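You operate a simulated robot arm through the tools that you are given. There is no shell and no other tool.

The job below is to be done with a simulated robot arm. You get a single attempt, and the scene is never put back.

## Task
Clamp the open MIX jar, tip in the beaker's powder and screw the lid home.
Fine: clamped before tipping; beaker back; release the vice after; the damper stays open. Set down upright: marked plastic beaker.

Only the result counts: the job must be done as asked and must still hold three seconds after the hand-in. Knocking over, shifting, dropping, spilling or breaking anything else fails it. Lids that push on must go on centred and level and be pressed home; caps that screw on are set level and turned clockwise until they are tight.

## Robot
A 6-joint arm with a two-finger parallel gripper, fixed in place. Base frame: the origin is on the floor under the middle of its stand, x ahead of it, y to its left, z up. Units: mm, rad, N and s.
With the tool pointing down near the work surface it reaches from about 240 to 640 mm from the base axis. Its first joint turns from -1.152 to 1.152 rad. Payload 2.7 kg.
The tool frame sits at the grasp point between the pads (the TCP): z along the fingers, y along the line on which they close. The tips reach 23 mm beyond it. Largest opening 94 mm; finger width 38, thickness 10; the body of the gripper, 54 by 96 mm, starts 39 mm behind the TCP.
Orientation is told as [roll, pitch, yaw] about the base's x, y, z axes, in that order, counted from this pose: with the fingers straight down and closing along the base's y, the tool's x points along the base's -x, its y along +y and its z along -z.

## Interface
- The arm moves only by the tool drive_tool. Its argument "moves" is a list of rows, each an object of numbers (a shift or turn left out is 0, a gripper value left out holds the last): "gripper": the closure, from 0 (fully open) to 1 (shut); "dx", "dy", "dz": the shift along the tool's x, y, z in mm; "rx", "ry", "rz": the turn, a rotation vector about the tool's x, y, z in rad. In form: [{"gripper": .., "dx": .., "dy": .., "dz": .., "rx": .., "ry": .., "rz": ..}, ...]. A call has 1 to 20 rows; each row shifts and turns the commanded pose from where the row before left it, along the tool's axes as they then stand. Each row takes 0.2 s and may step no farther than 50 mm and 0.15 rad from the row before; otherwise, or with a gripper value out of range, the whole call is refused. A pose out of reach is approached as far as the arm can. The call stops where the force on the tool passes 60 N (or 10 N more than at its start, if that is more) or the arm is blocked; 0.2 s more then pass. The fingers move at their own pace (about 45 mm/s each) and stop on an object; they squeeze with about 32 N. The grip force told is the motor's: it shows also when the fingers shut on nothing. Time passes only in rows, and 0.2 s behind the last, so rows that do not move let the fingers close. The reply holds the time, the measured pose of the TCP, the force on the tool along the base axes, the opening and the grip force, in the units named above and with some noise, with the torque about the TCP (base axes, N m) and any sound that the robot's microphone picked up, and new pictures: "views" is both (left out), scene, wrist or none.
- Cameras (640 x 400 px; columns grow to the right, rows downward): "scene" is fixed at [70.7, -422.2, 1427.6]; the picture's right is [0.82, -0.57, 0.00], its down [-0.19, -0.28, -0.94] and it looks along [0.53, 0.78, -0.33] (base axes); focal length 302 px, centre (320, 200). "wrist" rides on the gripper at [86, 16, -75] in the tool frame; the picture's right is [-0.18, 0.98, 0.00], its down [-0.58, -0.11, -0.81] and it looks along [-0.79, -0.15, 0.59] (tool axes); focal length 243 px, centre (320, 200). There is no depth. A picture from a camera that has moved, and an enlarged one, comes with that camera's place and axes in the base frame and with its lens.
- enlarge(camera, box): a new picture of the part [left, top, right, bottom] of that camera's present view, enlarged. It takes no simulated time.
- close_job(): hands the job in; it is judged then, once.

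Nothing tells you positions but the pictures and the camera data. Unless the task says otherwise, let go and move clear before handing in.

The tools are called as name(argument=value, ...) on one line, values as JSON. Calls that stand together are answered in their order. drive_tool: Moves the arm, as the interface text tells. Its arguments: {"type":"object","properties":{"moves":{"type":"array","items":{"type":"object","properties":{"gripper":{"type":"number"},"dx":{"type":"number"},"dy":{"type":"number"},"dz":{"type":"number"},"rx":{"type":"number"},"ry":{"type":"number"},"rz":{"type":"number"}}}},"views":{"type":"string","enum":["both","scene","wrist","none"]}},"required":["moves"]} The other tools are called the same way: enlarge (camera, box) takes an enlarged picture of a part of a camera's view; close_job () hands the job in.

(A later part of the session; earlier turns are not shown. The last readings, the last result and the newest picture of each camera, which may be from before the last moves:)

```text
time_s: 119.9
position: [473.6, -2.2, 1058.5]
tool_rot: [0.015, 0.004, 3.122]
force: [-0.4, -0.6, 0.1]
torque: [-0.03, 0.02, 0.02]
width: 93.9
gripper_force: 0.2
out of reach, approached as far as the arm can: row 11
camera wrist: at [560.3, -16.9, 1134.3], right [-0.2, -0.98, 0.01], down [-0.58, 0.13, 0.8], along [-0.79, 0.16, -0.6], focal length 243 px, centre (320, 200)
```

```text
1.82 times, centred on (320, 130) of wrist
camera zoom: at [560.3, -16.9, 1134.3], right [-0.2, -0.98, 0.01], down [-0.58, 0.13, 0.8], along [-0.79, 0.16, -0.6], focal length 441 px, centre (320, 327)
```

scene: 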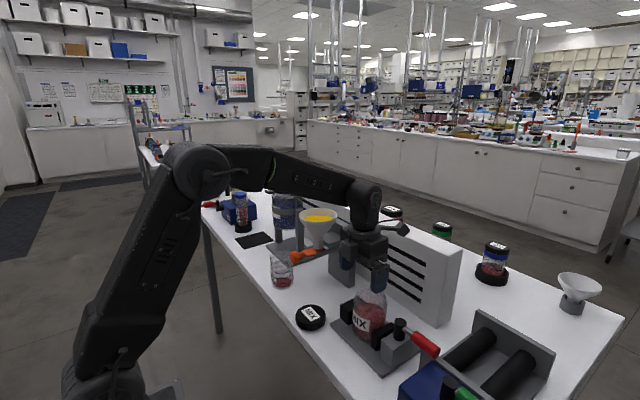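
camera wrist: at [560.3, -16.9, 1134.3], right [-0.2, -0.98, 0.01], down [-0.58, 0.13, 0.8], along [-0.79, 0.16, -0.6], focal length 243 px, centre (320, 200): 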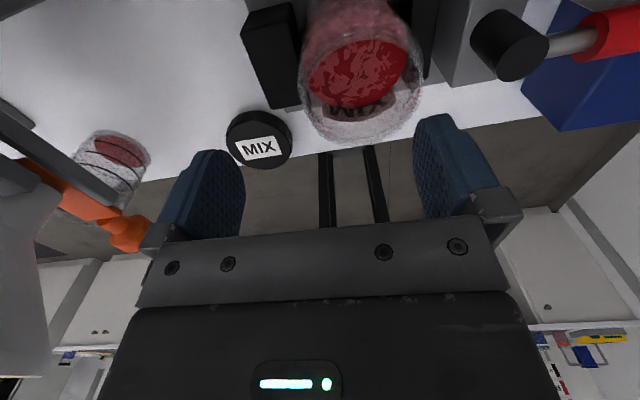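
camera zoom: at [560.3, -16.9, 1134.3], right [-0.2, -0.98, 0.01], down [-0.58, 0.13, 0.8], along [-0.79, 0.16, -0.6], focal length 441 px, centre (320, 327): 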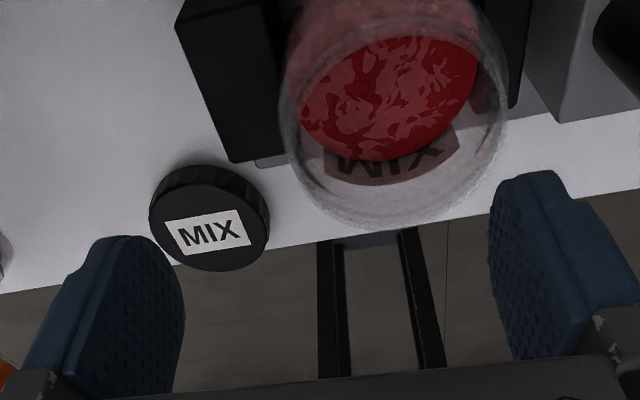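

The wrist's roll limit sits just below yaw π here, so I'll turn back about 0.2 rad, which lets the arm reach the spot over the jar.

drive_tool(moves=[{"rz": 0.1}, {"rz": 0.1}, {}, {}], views="both")

enlarge(camera="wrist", box=[200, 0, 440, 200])

```text
time_s: 120.9
position: [474.7, -0.2, 1059.5]
tool_rot: [0.0, 0.003, 2.938]
force: [-0.2, 0.2, -0.1]
torque: [-0.01, -0.04, -0.06]
width: 94.0
gripper_force: 0.1
camera wrist: at [555.6, -32.6, 1134.4], right [-0.38, -0.93, 0.0], down [-0.55, 0.22, 0.8], along [-0.74, 0.3, -0.59], focal length 243 px, centre (320, 200)
```

scene: 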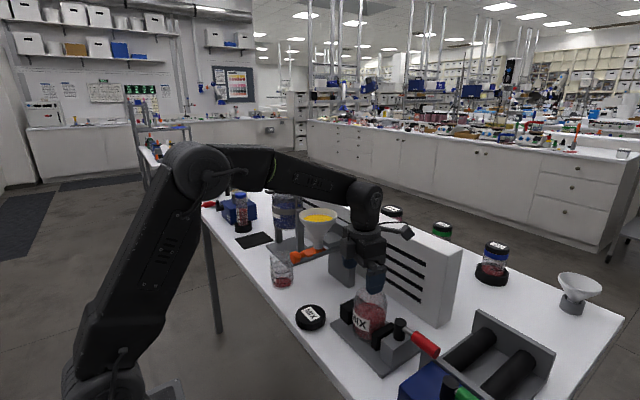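
wrist: 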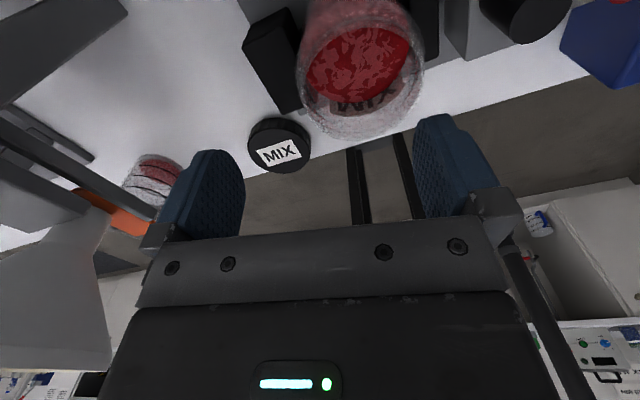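

```text
2.00 times, centred on (320, 100) of wrist
camera zoom: at [555.6, -32.6, 1134.4], right [-0.38, -0.93, 0.0], down [-0.55, 0.22, 0.8], along [-0.74, 0.3, -0.59], focal length 485 px, centre (320, 400)
```

zoom: 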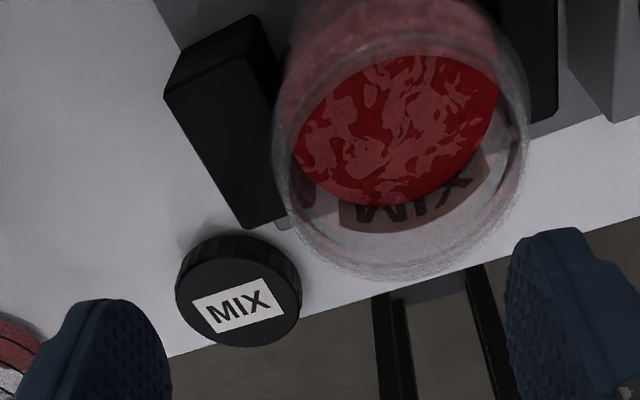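

Reachable now. I'll move over the jar centre estimate and lower the open fingers around its body.

drive_tool(moves=[{"dx": 8.5, "dy": 25.1}, {"dz": 25}, {}], views="both")

enlarge(camera="scene", box=[310, 220, 440, 350])

```text
time_s: 121.7
position: [478.0, -27.1, 1034.6]
tool_rot: [0.001, 0.001, 2.937]
force: [-0.1, -0.6, -0.9]
torque: [-0.01, 0.0, 0.02]
width: 94.2
gripper_force: 0.0
camera wrist: at [559.3, -59.2, 1109.1], right [-0.38, -0.93, 0.0], down [-0.55, 0.22, 0.8], along [-0.74, 0.3, -0.59], focal length 243 px, centre (320, 200)
```

scene: 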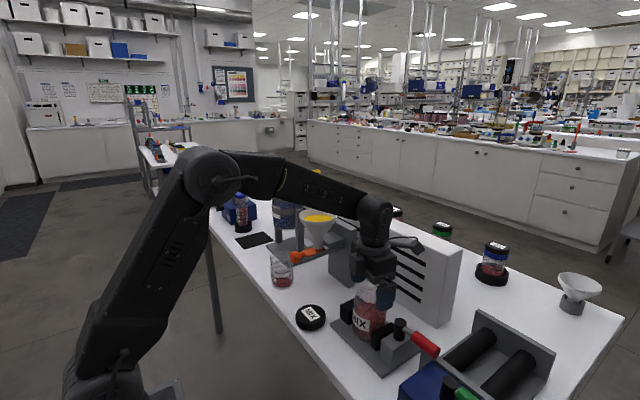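
wrist: 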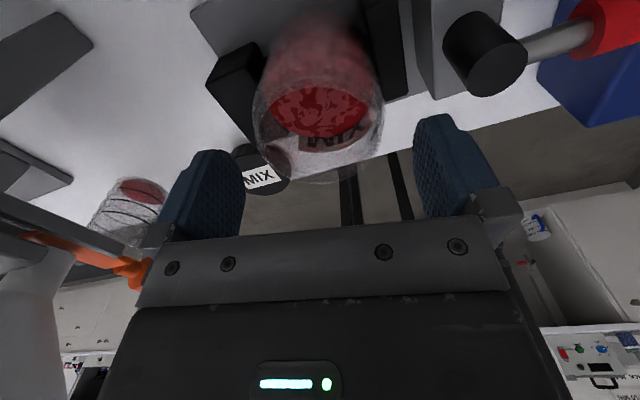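

```text
3.08 times, centred on (375, 285) of scene
camera zoom: at [70.7, -422.2, 1427.6], right [0.82, -0.57, 0.0], down [-0.19, -0.28, -0.94], along [0.53, 0.78, -0.33], focal length 929 px, centre (151, -62)
```

zoom: 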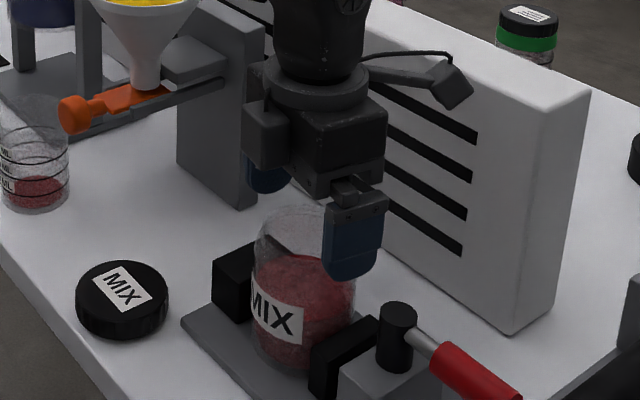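

The jar appears centred between the fingers to within about 1 mm along this axis. I'll lower around the body and close lightly to feel the offset.

drive_tool(moves=[{"dz": 16}, {"dz": 16}, {}, {"gripper": 0.15}, {"gripper": 0.19}, {"gripper": 0.22}, {"gripper": 0.24}, {"gripper": 0.26}, {}], views="both")

```text
time_s: 123.7
position: [478.3, -26.4, 1001.1]
tool_rot: [0.002, 0.003, 2.94]
force: [-0.2, -2.1, -0.3]
torque: [-0.06, 0.0, -0.01]
width: 72.5
gripper_force: 31.6
camera wrist: at [559.3, -58.8, 1077.7], right [-0.38, -0.93, 0.0], down [-0.55, 0.22, 0.8], along [-0.74, 0.3, -0.59], focal length 243 px, centre (320, 200)
```

scene: 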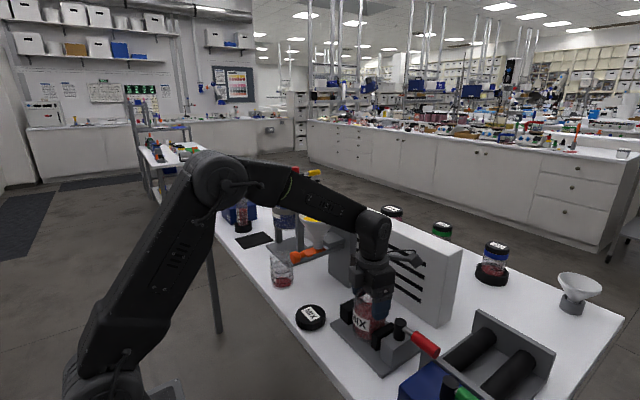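
wrist: 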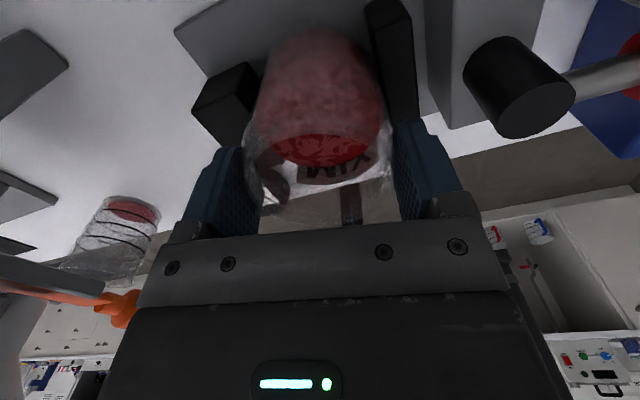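

The gripper closed at 72.5 mm with almost no side force, so this axis is aligned. I'll open, turn 90°, and probe the other axis.

drive_tool(moves=[{"gripper": 0.1}, {"gripper": 0}, {}, {}, {"rz": 0.1428}, {"rz": 0.1428}, {"rz": 0.1428}, {"rz": 0.1428}, {"rz": 0.1428}, {"rz": 0.1428}, {"rz": 0.1428}, {"rz": 0.1428}, {"rz": 0.1428}, {"rz": 0.1428}, {"rz": 0.1428}, {}], views="wrist")

drive_tool(moves=[{"gripper": 0.15}, {"gripper": 0.19}, {"gripper": 0.22}, {"gripper": 0.24}, {"gripper": 0.26}, {}, {}], views="wrist")

```text
time_s: 127.1
position: [478.3, -26.9, 1002.2]
tool_rot: [-0.004, 0.0, 1.367]
force: [0.1, -0.6, -0.3]
torque: [0.02, -0.03, -0.01]
width: 93.7
gripper_force: 0.0
camera wrist: at [444.4, -106.6, 1077.6], right [-0.93, 0.38, 0.0], down [0.22, 0.55, 0.81], along [0.31, 0.75, -0.59], focal length 243 px, centre (320, 200)
```

wrist: 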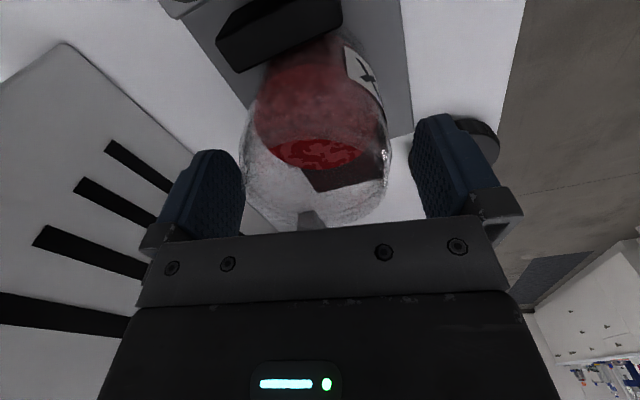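

```text
time_s: 128.7
position: [478.3, -26.5, 1002.6]
tool_rot: [-0.006, 0.0, 1.369]
force: [8.2, -3.2, 4.0]
torque: [-0.12, -0.36, -0.02]
width: 73.7
gripper_force: 4.8
camera wrist: at [445.1, -106.8, 1078.2], right [-0.93, 0.38, -0.01], down [0.22, 0.55, 0.81], along [0.31, 0.75, -0.59], focal length 243 px, centre (320, 200)
```

wrist: 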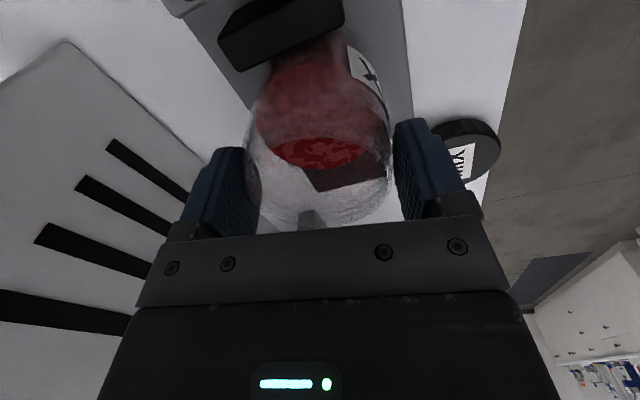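

A side force of 8 N toward +x shows the jar is about 1 mm further in +x. I'll shift by 1 mm and close fully to confirm.

drive_tool(moves=[{"dy": -1}, {"gripper": 0.3}, {}, {}], views="none")

```text
time_s: 129.7
position: [478.1, -26.3, 1002.8]
tool_rot: [-0.003, 0.0, 1.371]
force: [7.4, -1.2, 3.3]
torque: [-0.14, -0.4, 0.0]
width: 71.9
gripper_force: 31.8
```

There's still 7 N toward +x, so I'll shift another millimetre.

drive_tool(moves=[{"dy": -0.9}, {}, {}], views="none")

```text
time_s: 130.5
position: [479.3, -26.6, 1002.3]
tool_rot: [-0.001, -0.001, 1.368]
force: [-3.0, 0.9, 9.6]
torque: [0.1, 0.57, -0.01]
width: 72.0
gripper_force: 31.9
```

The jar is now centred under the commanded pose to within about 0.4 mm. From here I'll use exact relative moves: open, rise, go to the lid, squeeze it at both yaws, and come back by the reverse shift.

drive_tool(moves=[{"gripper": 0.1}, {"gripper": 0}, {}, {}, {"dz": -29}, {"dz": -29}, {"dx": -30.5, "dy": 36.1}, {"dx": -30.5, "dy": 36.1}, {"dx": -30.5, "dy": 36.1}, {}, {}], views="both")

drive_tool(moves=[{"dz": 40}, {"dz": 40}, {}], views="both")

```text
time_s: 132.9
position: [392.1, 84.4, 1059.1]
tool_rot: [-0.005, -0.001, 1.367]
force: [0.0, 0.7, -0.8]
torque: [-0.01, 0.01, 0.01]
width: 94.0
gripper_force: 0.1
camera wrist: at [358.6, 4.6, 1134.0], right [-0.93, 0.38, 0.0], down [0.22, 0.55, 0.81], along [0.31, 0.75, -0.59], focal length 243 px, centre (320, 200)
```

scene: 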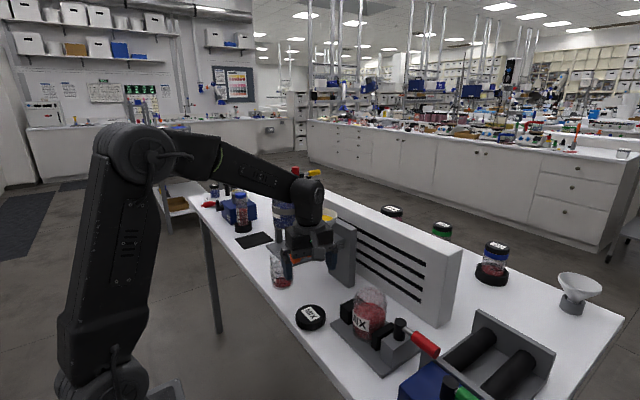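
wrist: 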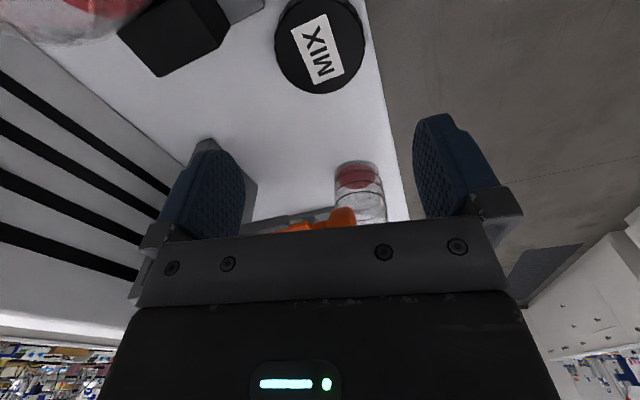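

```text
time_s: 133.7
position: [392.4, 84.0, 978.5]
tool_rot: [-0.003, 0.001, 1.367]
force: [0.4, -0.5, 0.2]
torque: [-0.02, 0.01, 0.02]
width: 94.0
gripper_force: 0.1
camera wrist: at [358.8, 4.7, 1053.9], right [-0.93, 0.38, 0.0], down [0.22, 0.55, 0.81], along [0.31, 0.75, -0.59], focal length 243 px, centre (320, 200)
```

scene: 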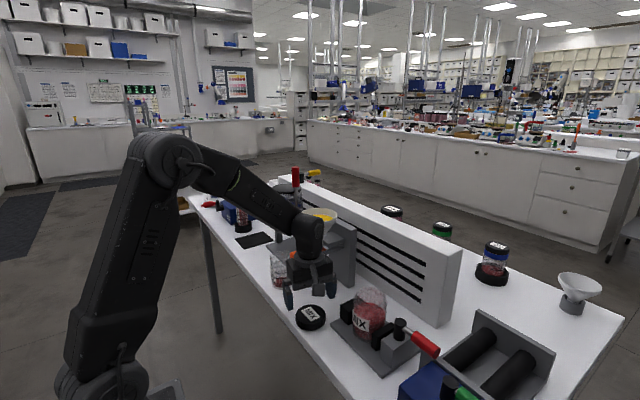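
wrist: 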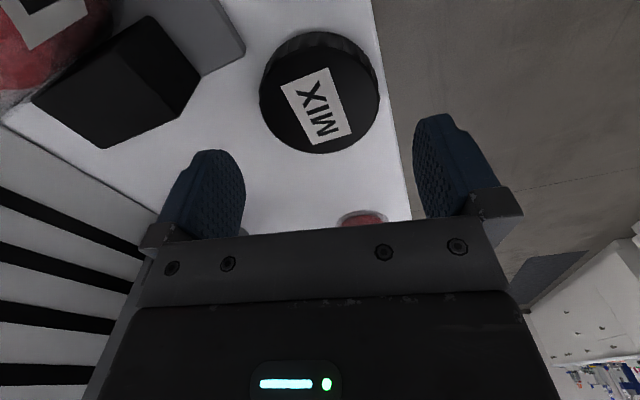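

The lid is aligned with the tool axis. I'll lower, squeeze, open, turn 90°, and squeeze again, keeping the same tool position.

drive_tool(moves=[{"dz": 24.5}, {"dz": 24.5}, {}, {"gripper": 0.15}, {"gripper": 0.19}, {"gripper": 0.22}, {"gripper": 0.24}, {"gripper": 0.3}, {}, {}], views="wrist")

drive_tool(moves=[{"gripper": 0.15}, {"gripper": 0.05}, {"gripper": 0}, {}, {"dz": -24}, {"rz": -0.1428}, {"rz": -0.1428}, {"rz": -0.1428}, {"rz": -0.1428}, {"rz": -0.1428}, {"rz": -0.1428}, {"rz": -0.1428}, {"rz": -0.1428}, {"rz": -0.1428}, {"rz": -0.1428}, {"rz": -0.1428}, {}], views="both")

```text
time_s: 135.9
position: [393.2, 84.7, 929.4]
tool_rot: [-0.002, 0.0, 1.369]
force: [-0.8, 1.0, -0.4]
torque: [-0.04, -0.02, -0.04]
width: 70.0
gripper_force: 32.4
camera wrist: at [359.6, 4.7, 1005.7], right [-0.93, 0.38, 0.0], down [0.22, 0.55, 0.81], along [0.31, 0.75, -0.59], focal length 243 px, centre (320, 200)
```

wrist: 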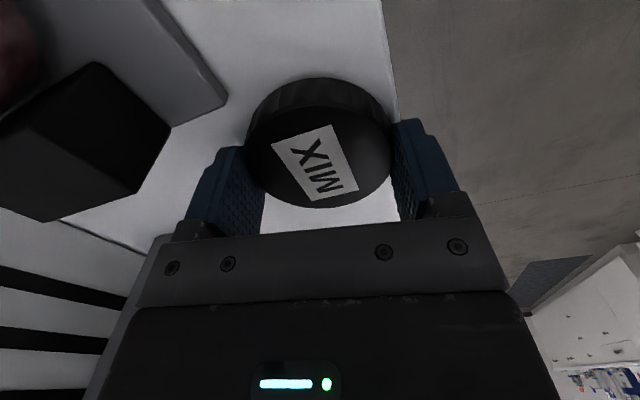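

```text
time_s: 139.5
position: [392.5, 85.1, 954.6]
tool_rot: [0.0, 0.002, 2.941]
force: [0.7, 0.5, 0.2]
torque: [-0.03, 0.0, -0.01]
width: 94.1
gripper_force: 0.2
camera wrist: at [473.7, 52.9, 1030.3], right [-0.38, -0.93, 0.0], down [-0.55, 0.22, 0.8], along [-0.75, 0.3, -0.59], focal length 243 px, centre (320, 200)
```

scene: 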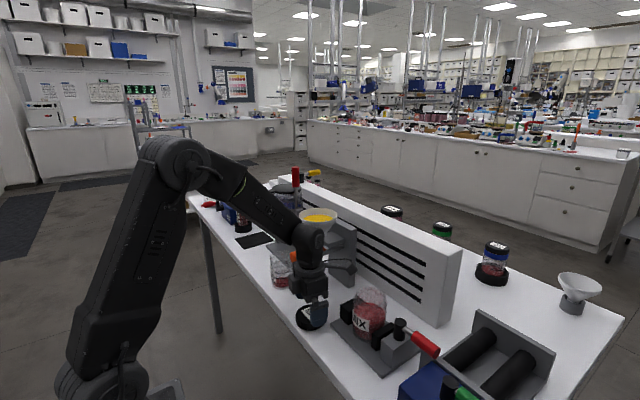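
wrist: 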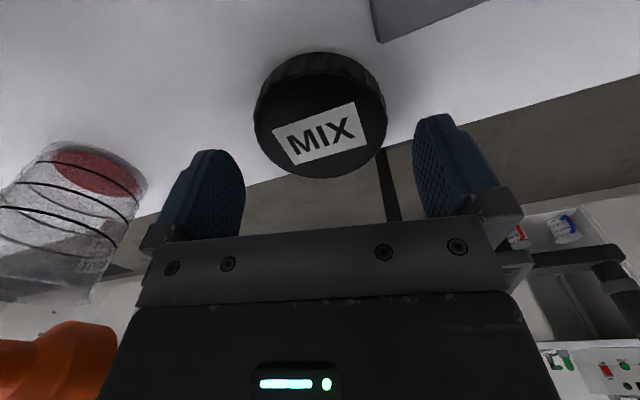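

The lid is centred here too with no contact. I'll lower and squeeze, this time keeping the lid.

drive_tool(moves=[{"dz": 12}, {"dz": 12}, {}, {"gripper": 0.15}, {"gripper": 0.19}, {"gripper": 0.22}, {"gripper": 0.24}, {"gripper": 1}, {}, {}], views="wrist")

drive_tool(moves=[{"dz": -3}, {"dz": -10}, {"dz": -30}, {}], views="both")

```text
time_s: 141.7
position: [391.5, 84.1, 930.2]
tool_rot: [0.001, 0.003, 2.94]
force: [0.2, 0.7, 0.1]
torque: [-0.02, -0.01, -0.01]
width: 70.3
gripper_force: 31.7
camera wrist: at [473.4, 52.2, 1006.3], right [-0.38, -0.93, 0.0], down [-0.55, 0.22, 0.8], along [-0.74, 0.3, -0.59], focal length 243 px, centre (320, 200)
```

wrist: 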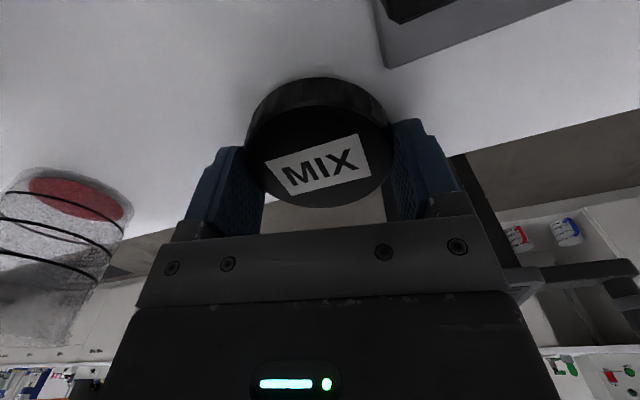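

```text
time_s: 142.7
position: [392.6, 84.2, 973.5]
tool_rot: [0.0, 0.004, 2.938]
force: [-0.9, -0.3, -1.0]
torque: [0.01, 0.0, 0.0]
width: 70.1
gripper_force: 31.9
camera wrist: at [473.8, 52.6, 1049.2], right [-0.38, -0.93, 0.0], down [-0.55, 0.22, 0.8], along [-0.74, 0.3, -0.59], focal length 243 px, centre (320, 200)
```

scene: 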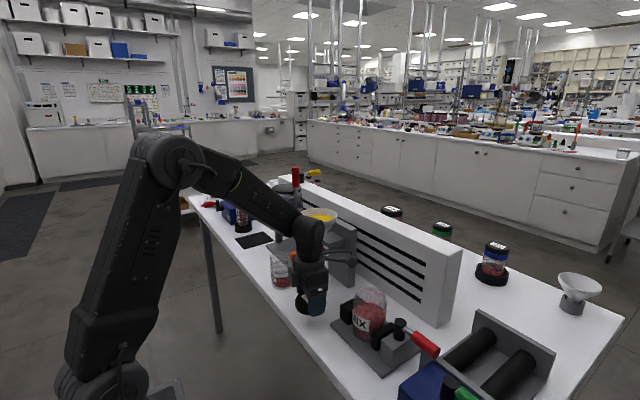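
wrist: 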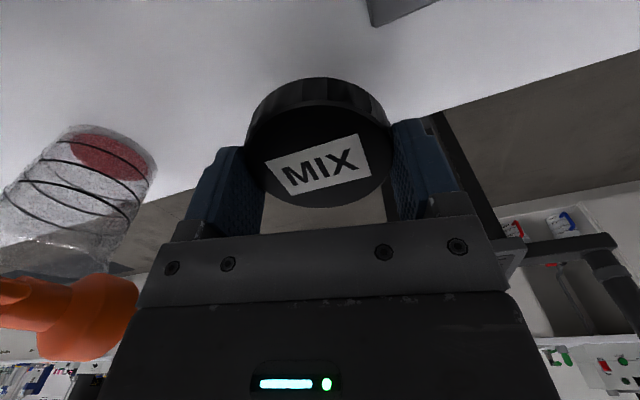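

The lid is held level and centred. I'll raise it and travel back by the exact reverse shift to above the jar.

drive_tool(moves=[{"dz": -50}, {"dz": -50}, {"dx": 36, "dy": 30.57}, {"dx": 36, "dy": 30.57}, {"dx": 36, "dy": 30.57}, {}, {}], views="both")

enlarge(camera="scene", box=[310, 210, 440, 340])

enlarge(camera="wrist", box=[200, 0, 440, 200])

```text
time_s: 144.3
position: [480.1, -27.4, 1075.3]
tool_rot: [-0.001, 0.004, 2.941]
force: [-0.8, 0.4, -0.6]
torque: [0.01, 0.01, -0.02]
width: 70.3
gripper_force: 32.2
camera wrist: at [561.5, -58.6, 1150.2], right [-0.38, -0.93, 0.0], down [-0.55, 0.22, 0.8], along [-0.75, 0.3, -0.59], focal length 243 px, centre (320, 200)
```

scene: 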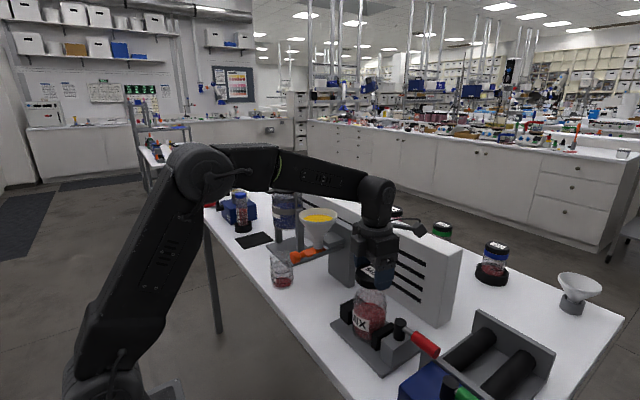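
wrist: 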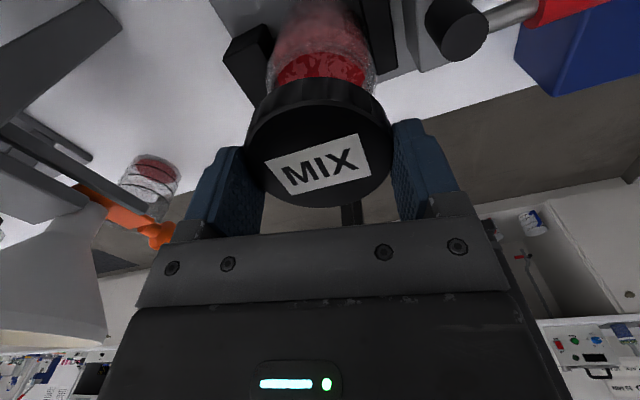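

```text
3.08 times, centred on (375, 275) of scene
camera zoom: at [70.7, -422.2, 1427.6], right [0.82, -0.57, 0.0], down [-0.19, -0.28, -0.94], along [0.53, 0.78, -0.33], focal length 929 px, centre (151, -31)
```

zoom: 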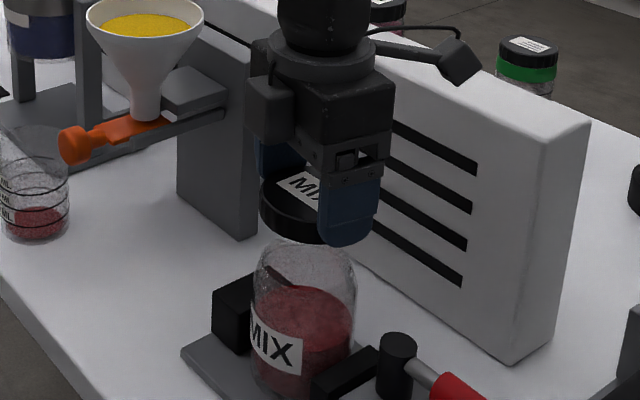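

```text
2.00 times, centred on (320, 100) of wrist
camera zoom: at [561.5, -58.6, 1150.2], right [-0.38, -0.93, 0.0], down [-0.55, 0.22, 0.8], along [-0.75, 0.3, -0.59], focal length 485 px, centre (320, 400)
```

zoom: 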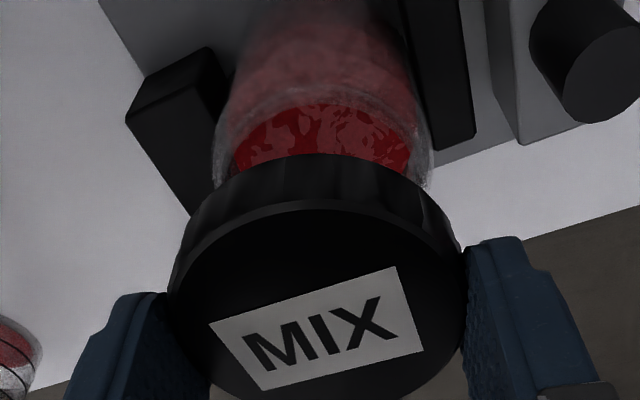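

The lid is directly above the jar, aligned in both views. I'll lower it until it begins to meet the neck, watching the force.

drive_tool(moves=[{"dz": 15}, {"dz": 10}, {"dz": 3}, {}], views="none")

drive_tool(moves=[{"dz": 2}, {"dz": 2}, {}], views="none")

enlarge(camera="scene", box=[330, 240, 420, 340])

```text
time_s: 145.3
position: [477.9, -28.0, 1046.1]
tool_rot: [0.001, 0.003, 2.938]
force: [0.1, -0.4, 0.5]
torque: [-0.01, 0.02, 0.01]
width: 70.3
gripper_force: 32.3
```

```text
time_s: 146.1
position: [478.4, -26.8, 1041.5]
tool_rot: [0.001, 0.004, 2.939]
force: [1.0, 0.5, -1.2]
torque: [0.03, 0.01, -0.04]
width: 70.4
gripper_force: 32.2
```

```text
4.00 times, centred on (375, 290) of scene
camera zoom: at [70.7, -422.2, 1427.6], right [0.82, -0.57, 0.0], down [-0.19, -0.28, -0.94], along [0.53, 0.78, -0.33], focal length 1208 px, centre (100, -160)
```

zoom: 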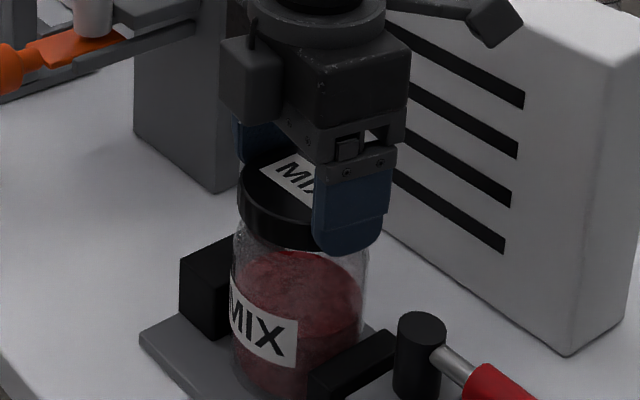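

No contact yet, and the lid is right at the rim. I'll continue in small steps.

drive_tool(moves=[{"dz": 1.5}, {"dz": 1.5}, {}], views="none")

drive_tool(moves=[{"dz": 1.5}, {"dz": 1.5}, {}], views="none")

drive_tool(moves=[{"dz": 1.5}, {"dz": 1}, {}], views="none")

```text
time_s: 146.9
position: [478.9, -27.5, 1039.5]
tool_rot: [0.001, 0.004, 2.94]
force: [0.2, 0.1, -0.6]
torque: [-0.01, 0.02, -0.01]
width: 70.2
gripper_force: 32.0
```

```text
time_s: 147.7
position: [478.2, -27.5, 1036.2]
tool_rot: [0.001, 0.004, 2.939]
force: [-0.5, -1.3, 0.5]
torque: [0.01, 0.02, 0.01]
width: 70.2
gripper_force: 31.9
```

```text
time_s: 148.5
position: [478.7, -26.8, 1033.4]
tool_rot: [-0.001, 0.002, 2.939]
force: [0.5, -0.2, -0.3]
torque: [0.03, -0.01, 0.0]
width: 70.4
gripper_force: 32.0
```

There's still no contact, so the skirt is passing down over the neck. I'll check the picture and continue.

drive_tool(moves=[{"dz": 1.2}, {"dz": 1.2}, {}], views="none")

enlarge(camera="scene", box=[340, 255, 400, 320])

drive_tool(moves=[{"dz": 1.2}, {}, {}], views="none")

```text
time_s: 149.3
position: [478.2, -27.2, 1030.9]
tool_rot: [0.001, 0.001, 2.939]
force: [0.0, -0.5, -0.6]
torque: [0.0, 0.01, -0.04]
width: 70.2
gripper_force: 32.2
```

```text
6.15 times, centred on (370, 288) of scene
camera zoom: at [70.7, -422.2, 1427.6], right [0.82, -0.57, 0.0], down [-0.19, -0.28, -0.94], along [0.53, 0.78, -0.33], focal length 1858 px, centre (12, -338)
```

zoom: 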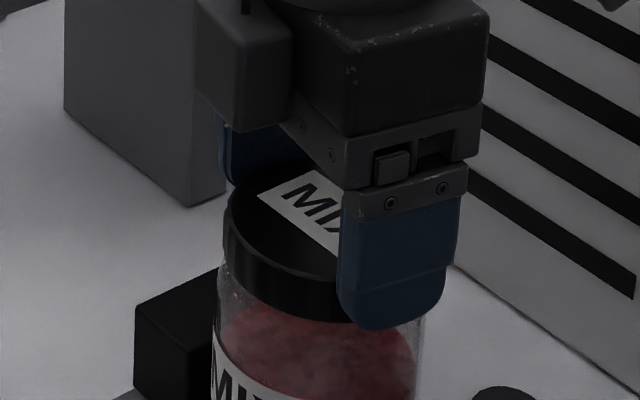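

```text
time_s: 150.1
position: [479.7, -26.0, 1029.8]
tool_rot: [-0.002, 0.003, 2.94]
force: [0.2, 0.2, -0.8]
torque: [0.03, 0.0, 0.0]
width: 70.3
gripper_force: 32.0
```

drive_tool(moves=[{"dz": 1.2}, {}, {}], views="none")

drive_tool(moves=[{"dz": 1.2}, {}, {}], views="none")

drive_tool(moves=[{"dz": 1.2}, {}, {}], views="none")

```text
time_s: 150.9
position: [479.1, -27.8, 1028.4]
tool_rot: [0.001, 0.004, 2.939]
force: [-0.8, -0.2, 0.4]
torque: [0.0, 0.01, 0.0]
width: 70.1
gripper_force: 32.5
```

```text
time_s: 151.7
position: [478.4, -28.1, 1026.4]
tool_rot: [0.001, 0.002, 2.941]
force: [-1.5, 0.9, -3.0]
torque: [0.01, 0.07, 0.03]
width: 70.3
gripper_force: 31.5
```

```text
time_s: 152.5
position: [478.9, -26.9, 1026.5]
tool_rot: [0.0, 0.003, 2.939]
force: [-2.5, 0.4, 2.5]
torque: [0.11, 0.32, -0.01]
width: 70.3
gripper_force: 31.9
```

The first light contact is at z≈1026. I'll look at how the lid sits.

drive_tool(moves=[{"dz": 0.8}, {}, {}], views="both")

enlarge(camera="scene", box=[340, 255, 400, 320])

enlarge(camera="wrist", box=[200, 20, 440, 220])

```text
time_s: 153.3
position: [478.6, -27.1, 1025.4]
tool_rot: [0.001, 0.005, 2.938]
force: [-1.1, 1.1, 8.4]
torque: [0.1, 0.13, -0.02]
width: 70.4
gripper_force: 32.1
camera wrist: at [560.6, -59.1, 1101.9], right [-0.38, -0.93, 0.0], down [-0.55, 0.22, 0.8], along [-0.74, 0.3, -0.6], focal length 243 px, centre (320, 200)
```

scene: 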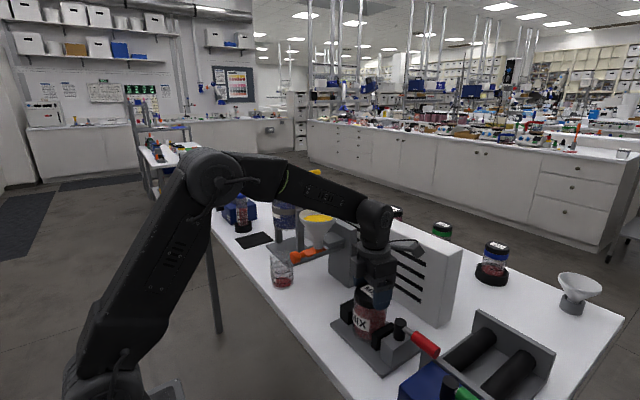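
wrist: 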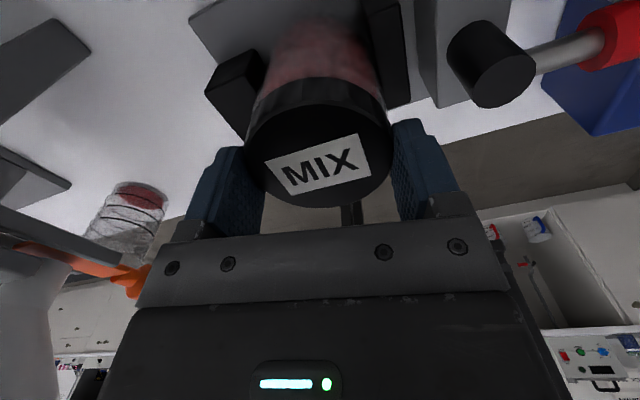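

```text
6.15 times, centred on (370, 288) of scene
camera zoom: at [70.5, -422.2, 1427.6], right [0.82, -0.57, 0.0], down [-0.19, -0.28, -0.94], along [0.53, 0.78, -0.33], focal length 1858 px, centre (12, -338)
```

zoom: 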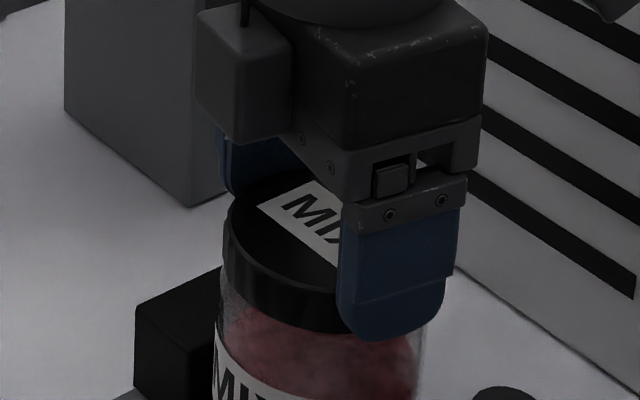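

```text
2.00 times, centred on (320, 120) of wrist
camera zoom: at [560.6, -59.1, 1101.9], right [-0.38, -0.93, 0.0], down [-0.55, 0.22, 0.8], along [-0.74, 0.3, -0.6], focal length 485 px, centre (320, 360)
```

zoom: 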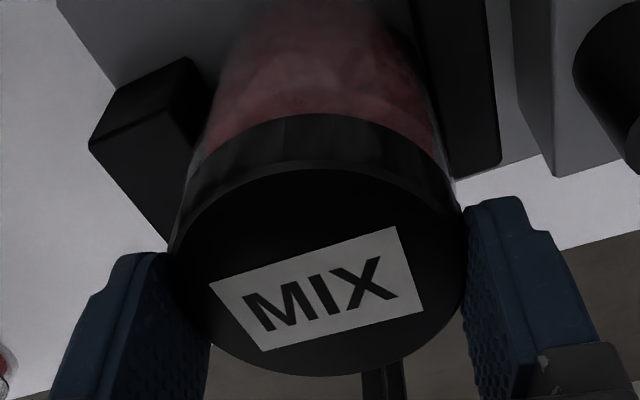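

The lid sits on the thread with 8 N and negligible side force, so it is centred and level. I'll start turning clockwise and watch the axial force and torque.

drive_tool(moves=[{"rz": 0.15}, {"rz": 0.15}, {"rz": 0.15}, {"rz": 0.15}, {}], views="none")

drive_tool(moves=[{"rz": 0.15}, {"rz": 0.15}, {"rz": 0.15}, {"rz": 0.15}, {}], views="wrist")

```text
time_s: 154.5
position: [479.0, -26.8, 1026.8]
tool_rot: [-0.002, 0.003, 2.337]
force: [2.2, 2.2, 4.7]
torque: [0.0, -0.27, 0.04]
width: 70.3
gripper_force: 32.1
```

```text
time_s: 155.7
position: [479.3, -27.3, 1024.9]
tool_rot: [-0.003, -0.001, 1.738]
force: [4.2, 4.7, 2.3]
torque: [0.14, -0.34, 0.0]
width: 70.2
gripper_force: 31.7
camera wrist: at [477.6, -113.7, 1100.9], right [-1.0, 0.02, 0.0], down [0.01, 0.59, 0.81], along [0.02, 0.81, -0.59], focal length 243 px, centre (320, 200)
```

wrist: 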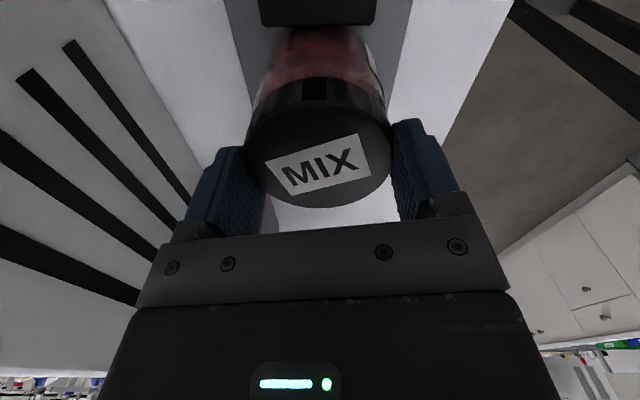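

The lid is turning with the gripper and being drawn down about 4 mm per turn. I'll continue with a matching slight downward feed.

drive_tool(moves=[{"dz": 0.4, "rz": 0.15}, {"dz": 0.12, "rz": 0.15}, {"dz": 0.12, "rz": 0.15}, {"dz": 0.12, "rz": 0.15}, {"dz": 0.12, "rz": 0.15}, {"dz": 0.12, "rz": 0.15}, {}], views="none")

drive_tool(moves=[{"dz": 0.12, "rz": 0.15}, {"dz": 0.12, "rz": 0.15}, {"dz": 0.12, "rz": 0.15}, {"dz": 0.12, "rz": 0.15}, {"dz": 0.12, "rz": 0.15}, {"dz": 0.12, "rz": 0.15}, {}], views="wrist")

```text
time_s: 157.3
position: [479.8, -27.0, 1024.2]
tool_rot: [-0.004, -0.002, 0.839]
force: [3.4, 1.5, 6.3]
torque: [0.08, -0.15, -0.05]
width: 70.6
gripper_force: 31.8
```

```text
time_s: 158.9
position: [479.1, -27.7, 1024.0]
tool_rot: [0.0, -0.004, -0.061]
force: [2.0, -2.3, 4.5]
torque: [-0.05, 0.03, -0.02]
width: 70.1
gripper_force: 32.3
camera wrist: at [394.0, -4.4, 1099.4], right [0.24, 0.97, 0.0], down [0.57, -0.14, 0.81], along [0.78, -0.2, -0.59], focal length 243 px, centre (320, 200)
```

wrist: 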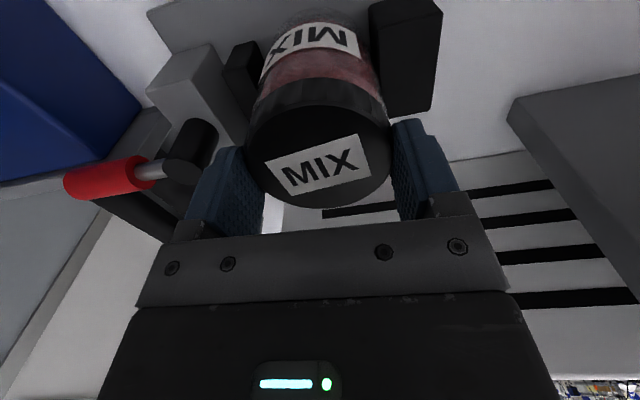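

About 3 rad turned with steady low torque. I'll keep turning clockwise.

drive_tool(moves=[{"dz": 0.12, "rz": 0.15}, {"dz": 0.12, "rz": 0.15}, {"dz": 0.12, "rz": 0.15}, {"dz": 0.12, "rz": 0.15}, {"dz": 0.12, "rz": 0.15}, {"dz": 0.12, "rz": 0.15}, {}], views="none")

drive_tool(moves=[{"dz": 0.12, "rz": 0.15}, {"dz": 0.12, "rz": 0.15}, {"dz": 0.12, "rz": 0.15}, {"dz": 0.12, "rz": 0.15}, {"dz": 0.12, "rz": 0.15}, {"dz": 0.12, "rz": 0.15}, {}], views="wrist")

enlarge(camera="scene", box=[335, 250, 405, 340])

```text
time_s: 160.5
position: [480.0, -26.9, 1023.4]
tool_rot: [0.005, -0.004, -0.96]
force: [9.1, -0.6, 5.4]
torque: [-0.02, -0.65, 0.67]
width: 70.2
gripper_force: 31.9
```

```text
time_s: 162.1
position: [478.8, -25.2, 1022.3]
tool_rot: [0.006, 0.003, -1.859]
force: [4.3, 3.0, 17.0]
torque: [0.49, -0.05, 0.75]
width: 70.2
gripper_force: 32.2
camera wrist: at [519.5, 52.7, 1099.0], right [0.89, -0.46, 0.0], down [-0.27, -0.53, 0.81], along [-0.36, -0.72, -0.59], focal length 243 px, centre (320, 200)
```

wrist: 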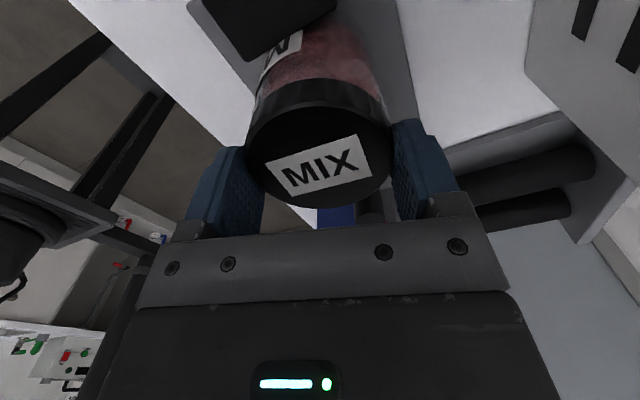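

```text
4.44 times, centred on (370, 295) of scene
camera zoom: at [70.5, -422.1, 1427.6], right [0.82, -0.57, 0.0], down [-0.19, -0.28, -0.94], along [0.53, 0.78, -0.33], focal length 1342 px, centre (98, -222)
```

zoom: 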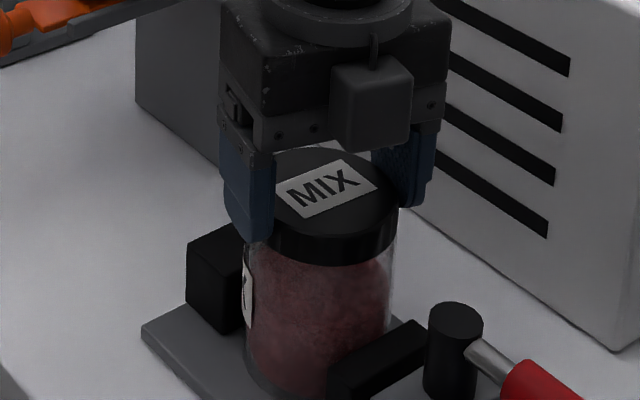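

Torque rose to 0.7 N·m and the lid stopped advancing; the jar label shows the jar has begun to turn with it in the vice. So the lid is tight and I'll stop turning, relax the downward push, release, and look.

drive_tool(moves=[{"dz": -1}, {"dz": -0.8}, {}, {}], views="none")

drive_tool(moves=[{"gripper": 0.22}, {"gripper": 0.15}, {"gripper": 0.05}, {"gripper": 0}, {}, {}, {"dz": -20}, {"dz": -40}, {}], views="both")

enlarge(camera="scene", box=[335, 260, 405, 350])

enlarge(camera="wrist", box=[200, 0, 440, 200])

```text
time_s: 163.1
position: [479.5, -26.9, 1023.7]
tool_rot: [0.003, 0.001, -1.859]
force: [7.9, 2.5, 1.2]
torque: [0.22, -0.65, 0.29]
width: 70.2
gripper_force: 32.5
```

```text
time_s: 165.1
position: [478.9, -27.7, 1084.3]
tool_rot: [0.0, -0.002, -1.858]
force: [-0.7, -0.1, -0.4]
torque: [-0.04, 0.01, -0.01]
width: 93.7
gripper_force: 0.0
camera wrist: at [519.0, 52.6, 1160.3], right [0.89, -0.45, 0.0], down [-0.27, -0.53, 0.81], along [-0.37, -0.72, -0.59], focal length 243 px, centre (320, 200)
```

scene: 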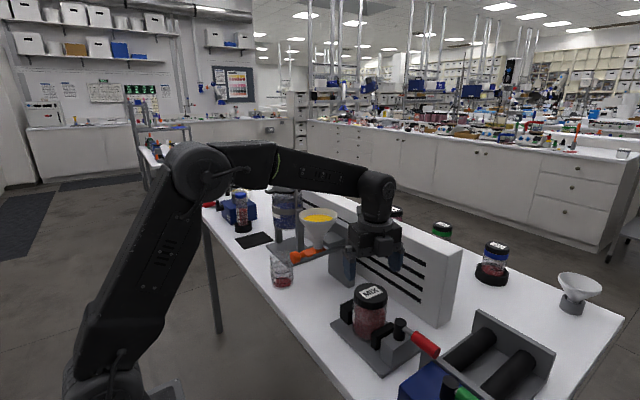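
wrist: 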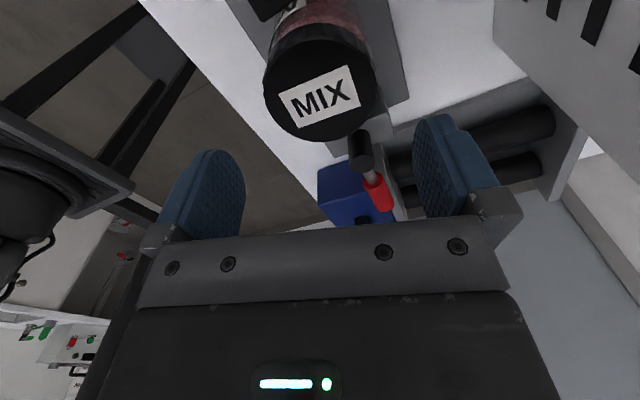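

```text
4.44 times, centred on (370, 305) of scene
camera zoom: at [70.7, -422.2, 1427.6], right [0.82, -0.57, 0.0], down [-0.19, -0.28, -0.94], along [0.53, 0.78, -0.33], focal length 1342 px, centre (98, -267)
```

zoom: 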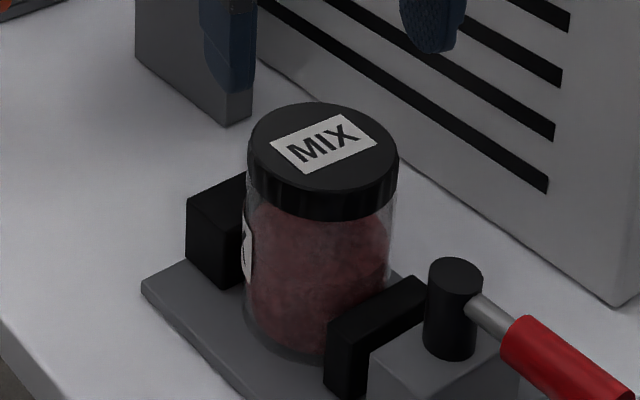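

```text
2.00 times, centred on (320, 100) of wrist
camera zoom: at [519.0, 52.6, 1160.3], right [0.89, -0.45, 0.0], down [-0.27, -0.53, 0.81], along [-0.37, -0.72, -0.59], focal length 485 px, centre (320, 400)
```

zoom: 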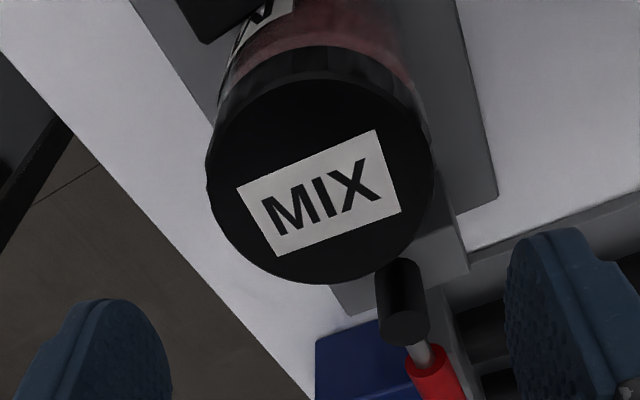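

The lid is on level and seated. Next I'll release the vice: rise, turn the wrist back to yaw 90°, and go over the lever handle, which points along -y.

drive_tool(moves=[{"dz": -26}, {"rz": -0.149}, {"rz": -0.149}, {"rz": -0.149}, {"rz": -0.149}, {"rz": -0.149}, {"rz": -0.149}, {"rz": -0.149}, {"rz": -0.149}, {"rz": -0.149}, {"rz": -0.149}, {"rz": -0.149}, {"rz": -0.149}], views="none")

drive_tool(moves=[{"rz": -0.149}, {"rz": -0.149}, {"rz": -0.149}, {"rz": -0.149}, {"rz": -0.149}, {"rz": -0.149}, {"rz": -0.149}, {"rz": -0.149}, {"rz": -0.149}, {"rz": -0.149}, {"rz": -0.149, "gripper": 0.42}, {"dx": 37.5}, {"dx": 37.5}, {"dx": 37.5}, {"dx": 37.5}, {}], views="both")

enlarge(camera="wrist", box=[200, 0, 440, 200])

```text
time_s: 167.9
position: [478.5, -27.5, 1110.9]
tool_rot: [0.0, -0.004, -0.066]
force: [-0.3, -0.4, 0.6]
torque: [-0.01, -0.01, -0.05]
width: 94.0
gripper_force: 0.0
```

```text
time_s: 171.3
position: [478.1, -177.0, 1110.9]
tool_rot: [-0.001, 0.0, 1.571]
force: [0.2, -0.4, -0.7]
torque: [-0.01, 0.0, 0.01]
width: 54.8
gripper_force: 0.1
camera wrist: at [462.0, -262.4, 1185.8], right [-0.98, 0.18, 0.0], down [0.11, 0.58, 0.81], along [0.15, 0.79, -0.59], focal length 243 px, centre (320, 200)
```

scene: 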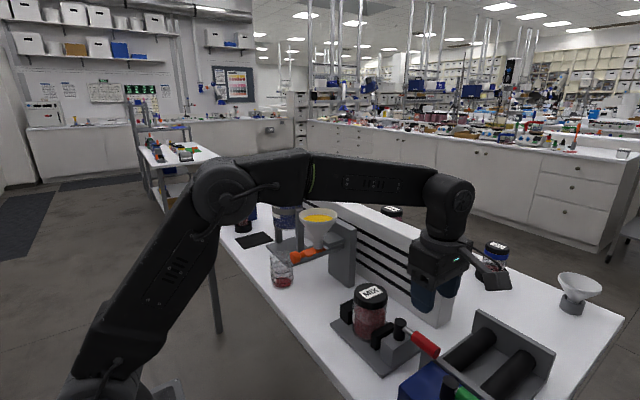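
wrist: 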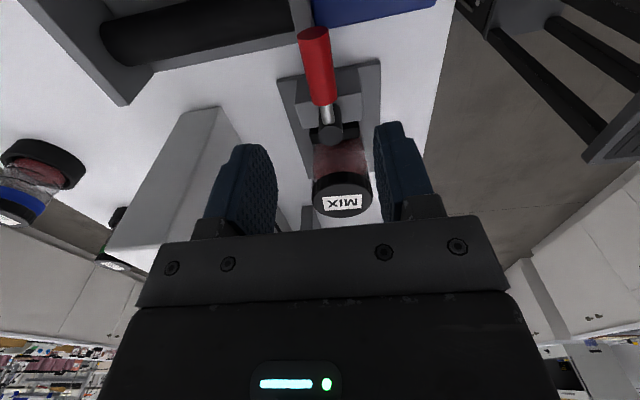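

```text
2.00 times, centred on (320, 100) of wrist
camera zoom: at [462.0, -262.4, 1185.8], right [-0.98, 0.18, 0.0], down [0.11, 0.58, 0.81], along [0.15, 0.79, -0.59], focal length 485 px, centre (320, 400)
```

zoom: 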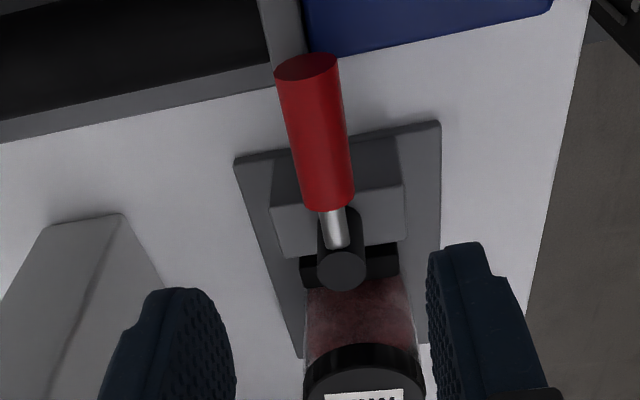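

The handle is between the fingers, nearly centred. I'll lower and grip it.

drive_tool(moves=[{"dy": -2, "dz": 40}, {"dz": 40}, {"dz": 20}, {"dz": 8}, {}, {"gripper": 0.6}, {"gripper": 1}, {}, {}, {}], views="both")

```text
time_s: 173.5
position: [479.4, -176.7, 1002.2]
tool_rot: [0.001, -0.001, 1.572]
force: [-19.6, 1.1, 1.4]
torque: [-0.07, 0.16, 0.43]
width: 22.6
gripper_force: 44.8
camera wrist: at [464.2, -262.6, 1078.0], right [-0.98, 0.18, 0.0], down [0.11, 0.58, 0.81], along [0.15, 0.79, -0.59], focal length 243 px, centre (320, 200)
```

scene: 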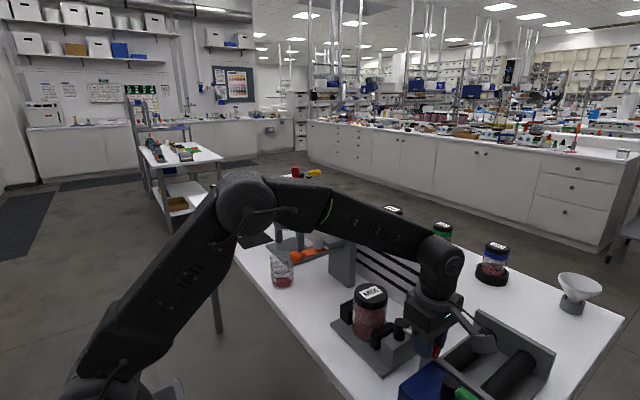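
wrist: 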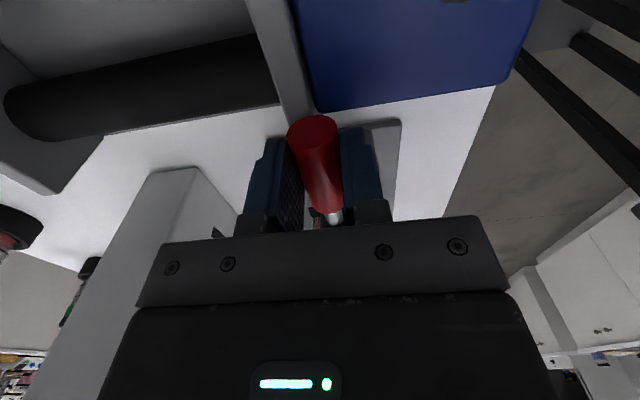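

I have the handle. I'll swing it back clockwise along the same arc, starting gently.

drive_tool(moves=[{"dy": 2}, {"dx": -0.3, "dy": 6.5, "rz": 0.1}, {"dx": -0.3, "dy": 6.5, "rz": 0.1}, {}], views="none")

drive_tool(moves=[{"dx": -0.3, "dy": 6.5, "rz": 0.1}, {"dx": -0.3, "dy": 6.5, "rz": 0.1}, {"dx": -0.3, "dy": 6.5, "rz": 0.1}, {}], views="none")

```text
time_s: 174.5
position: [467.9, -176.7, 1002.4]
tool_rot: [-0.006, -0.001, 1.368]
force: [-0.5, 0.0, -7.8]
torque: [-0.77, 0.05, 0.08]
width: 22.7
gripper_force: 45.1
```

```text
time_s: 175.5
position: [448.5, -169.8, 1003.0]
tool_rot: [-0.004, -0.003, 1.068]
force: [13.7, -3.0, -12.5]
torque: [-0.6, 0.08, -0.82]
width: 22.5
gripper_force: 45.1
```

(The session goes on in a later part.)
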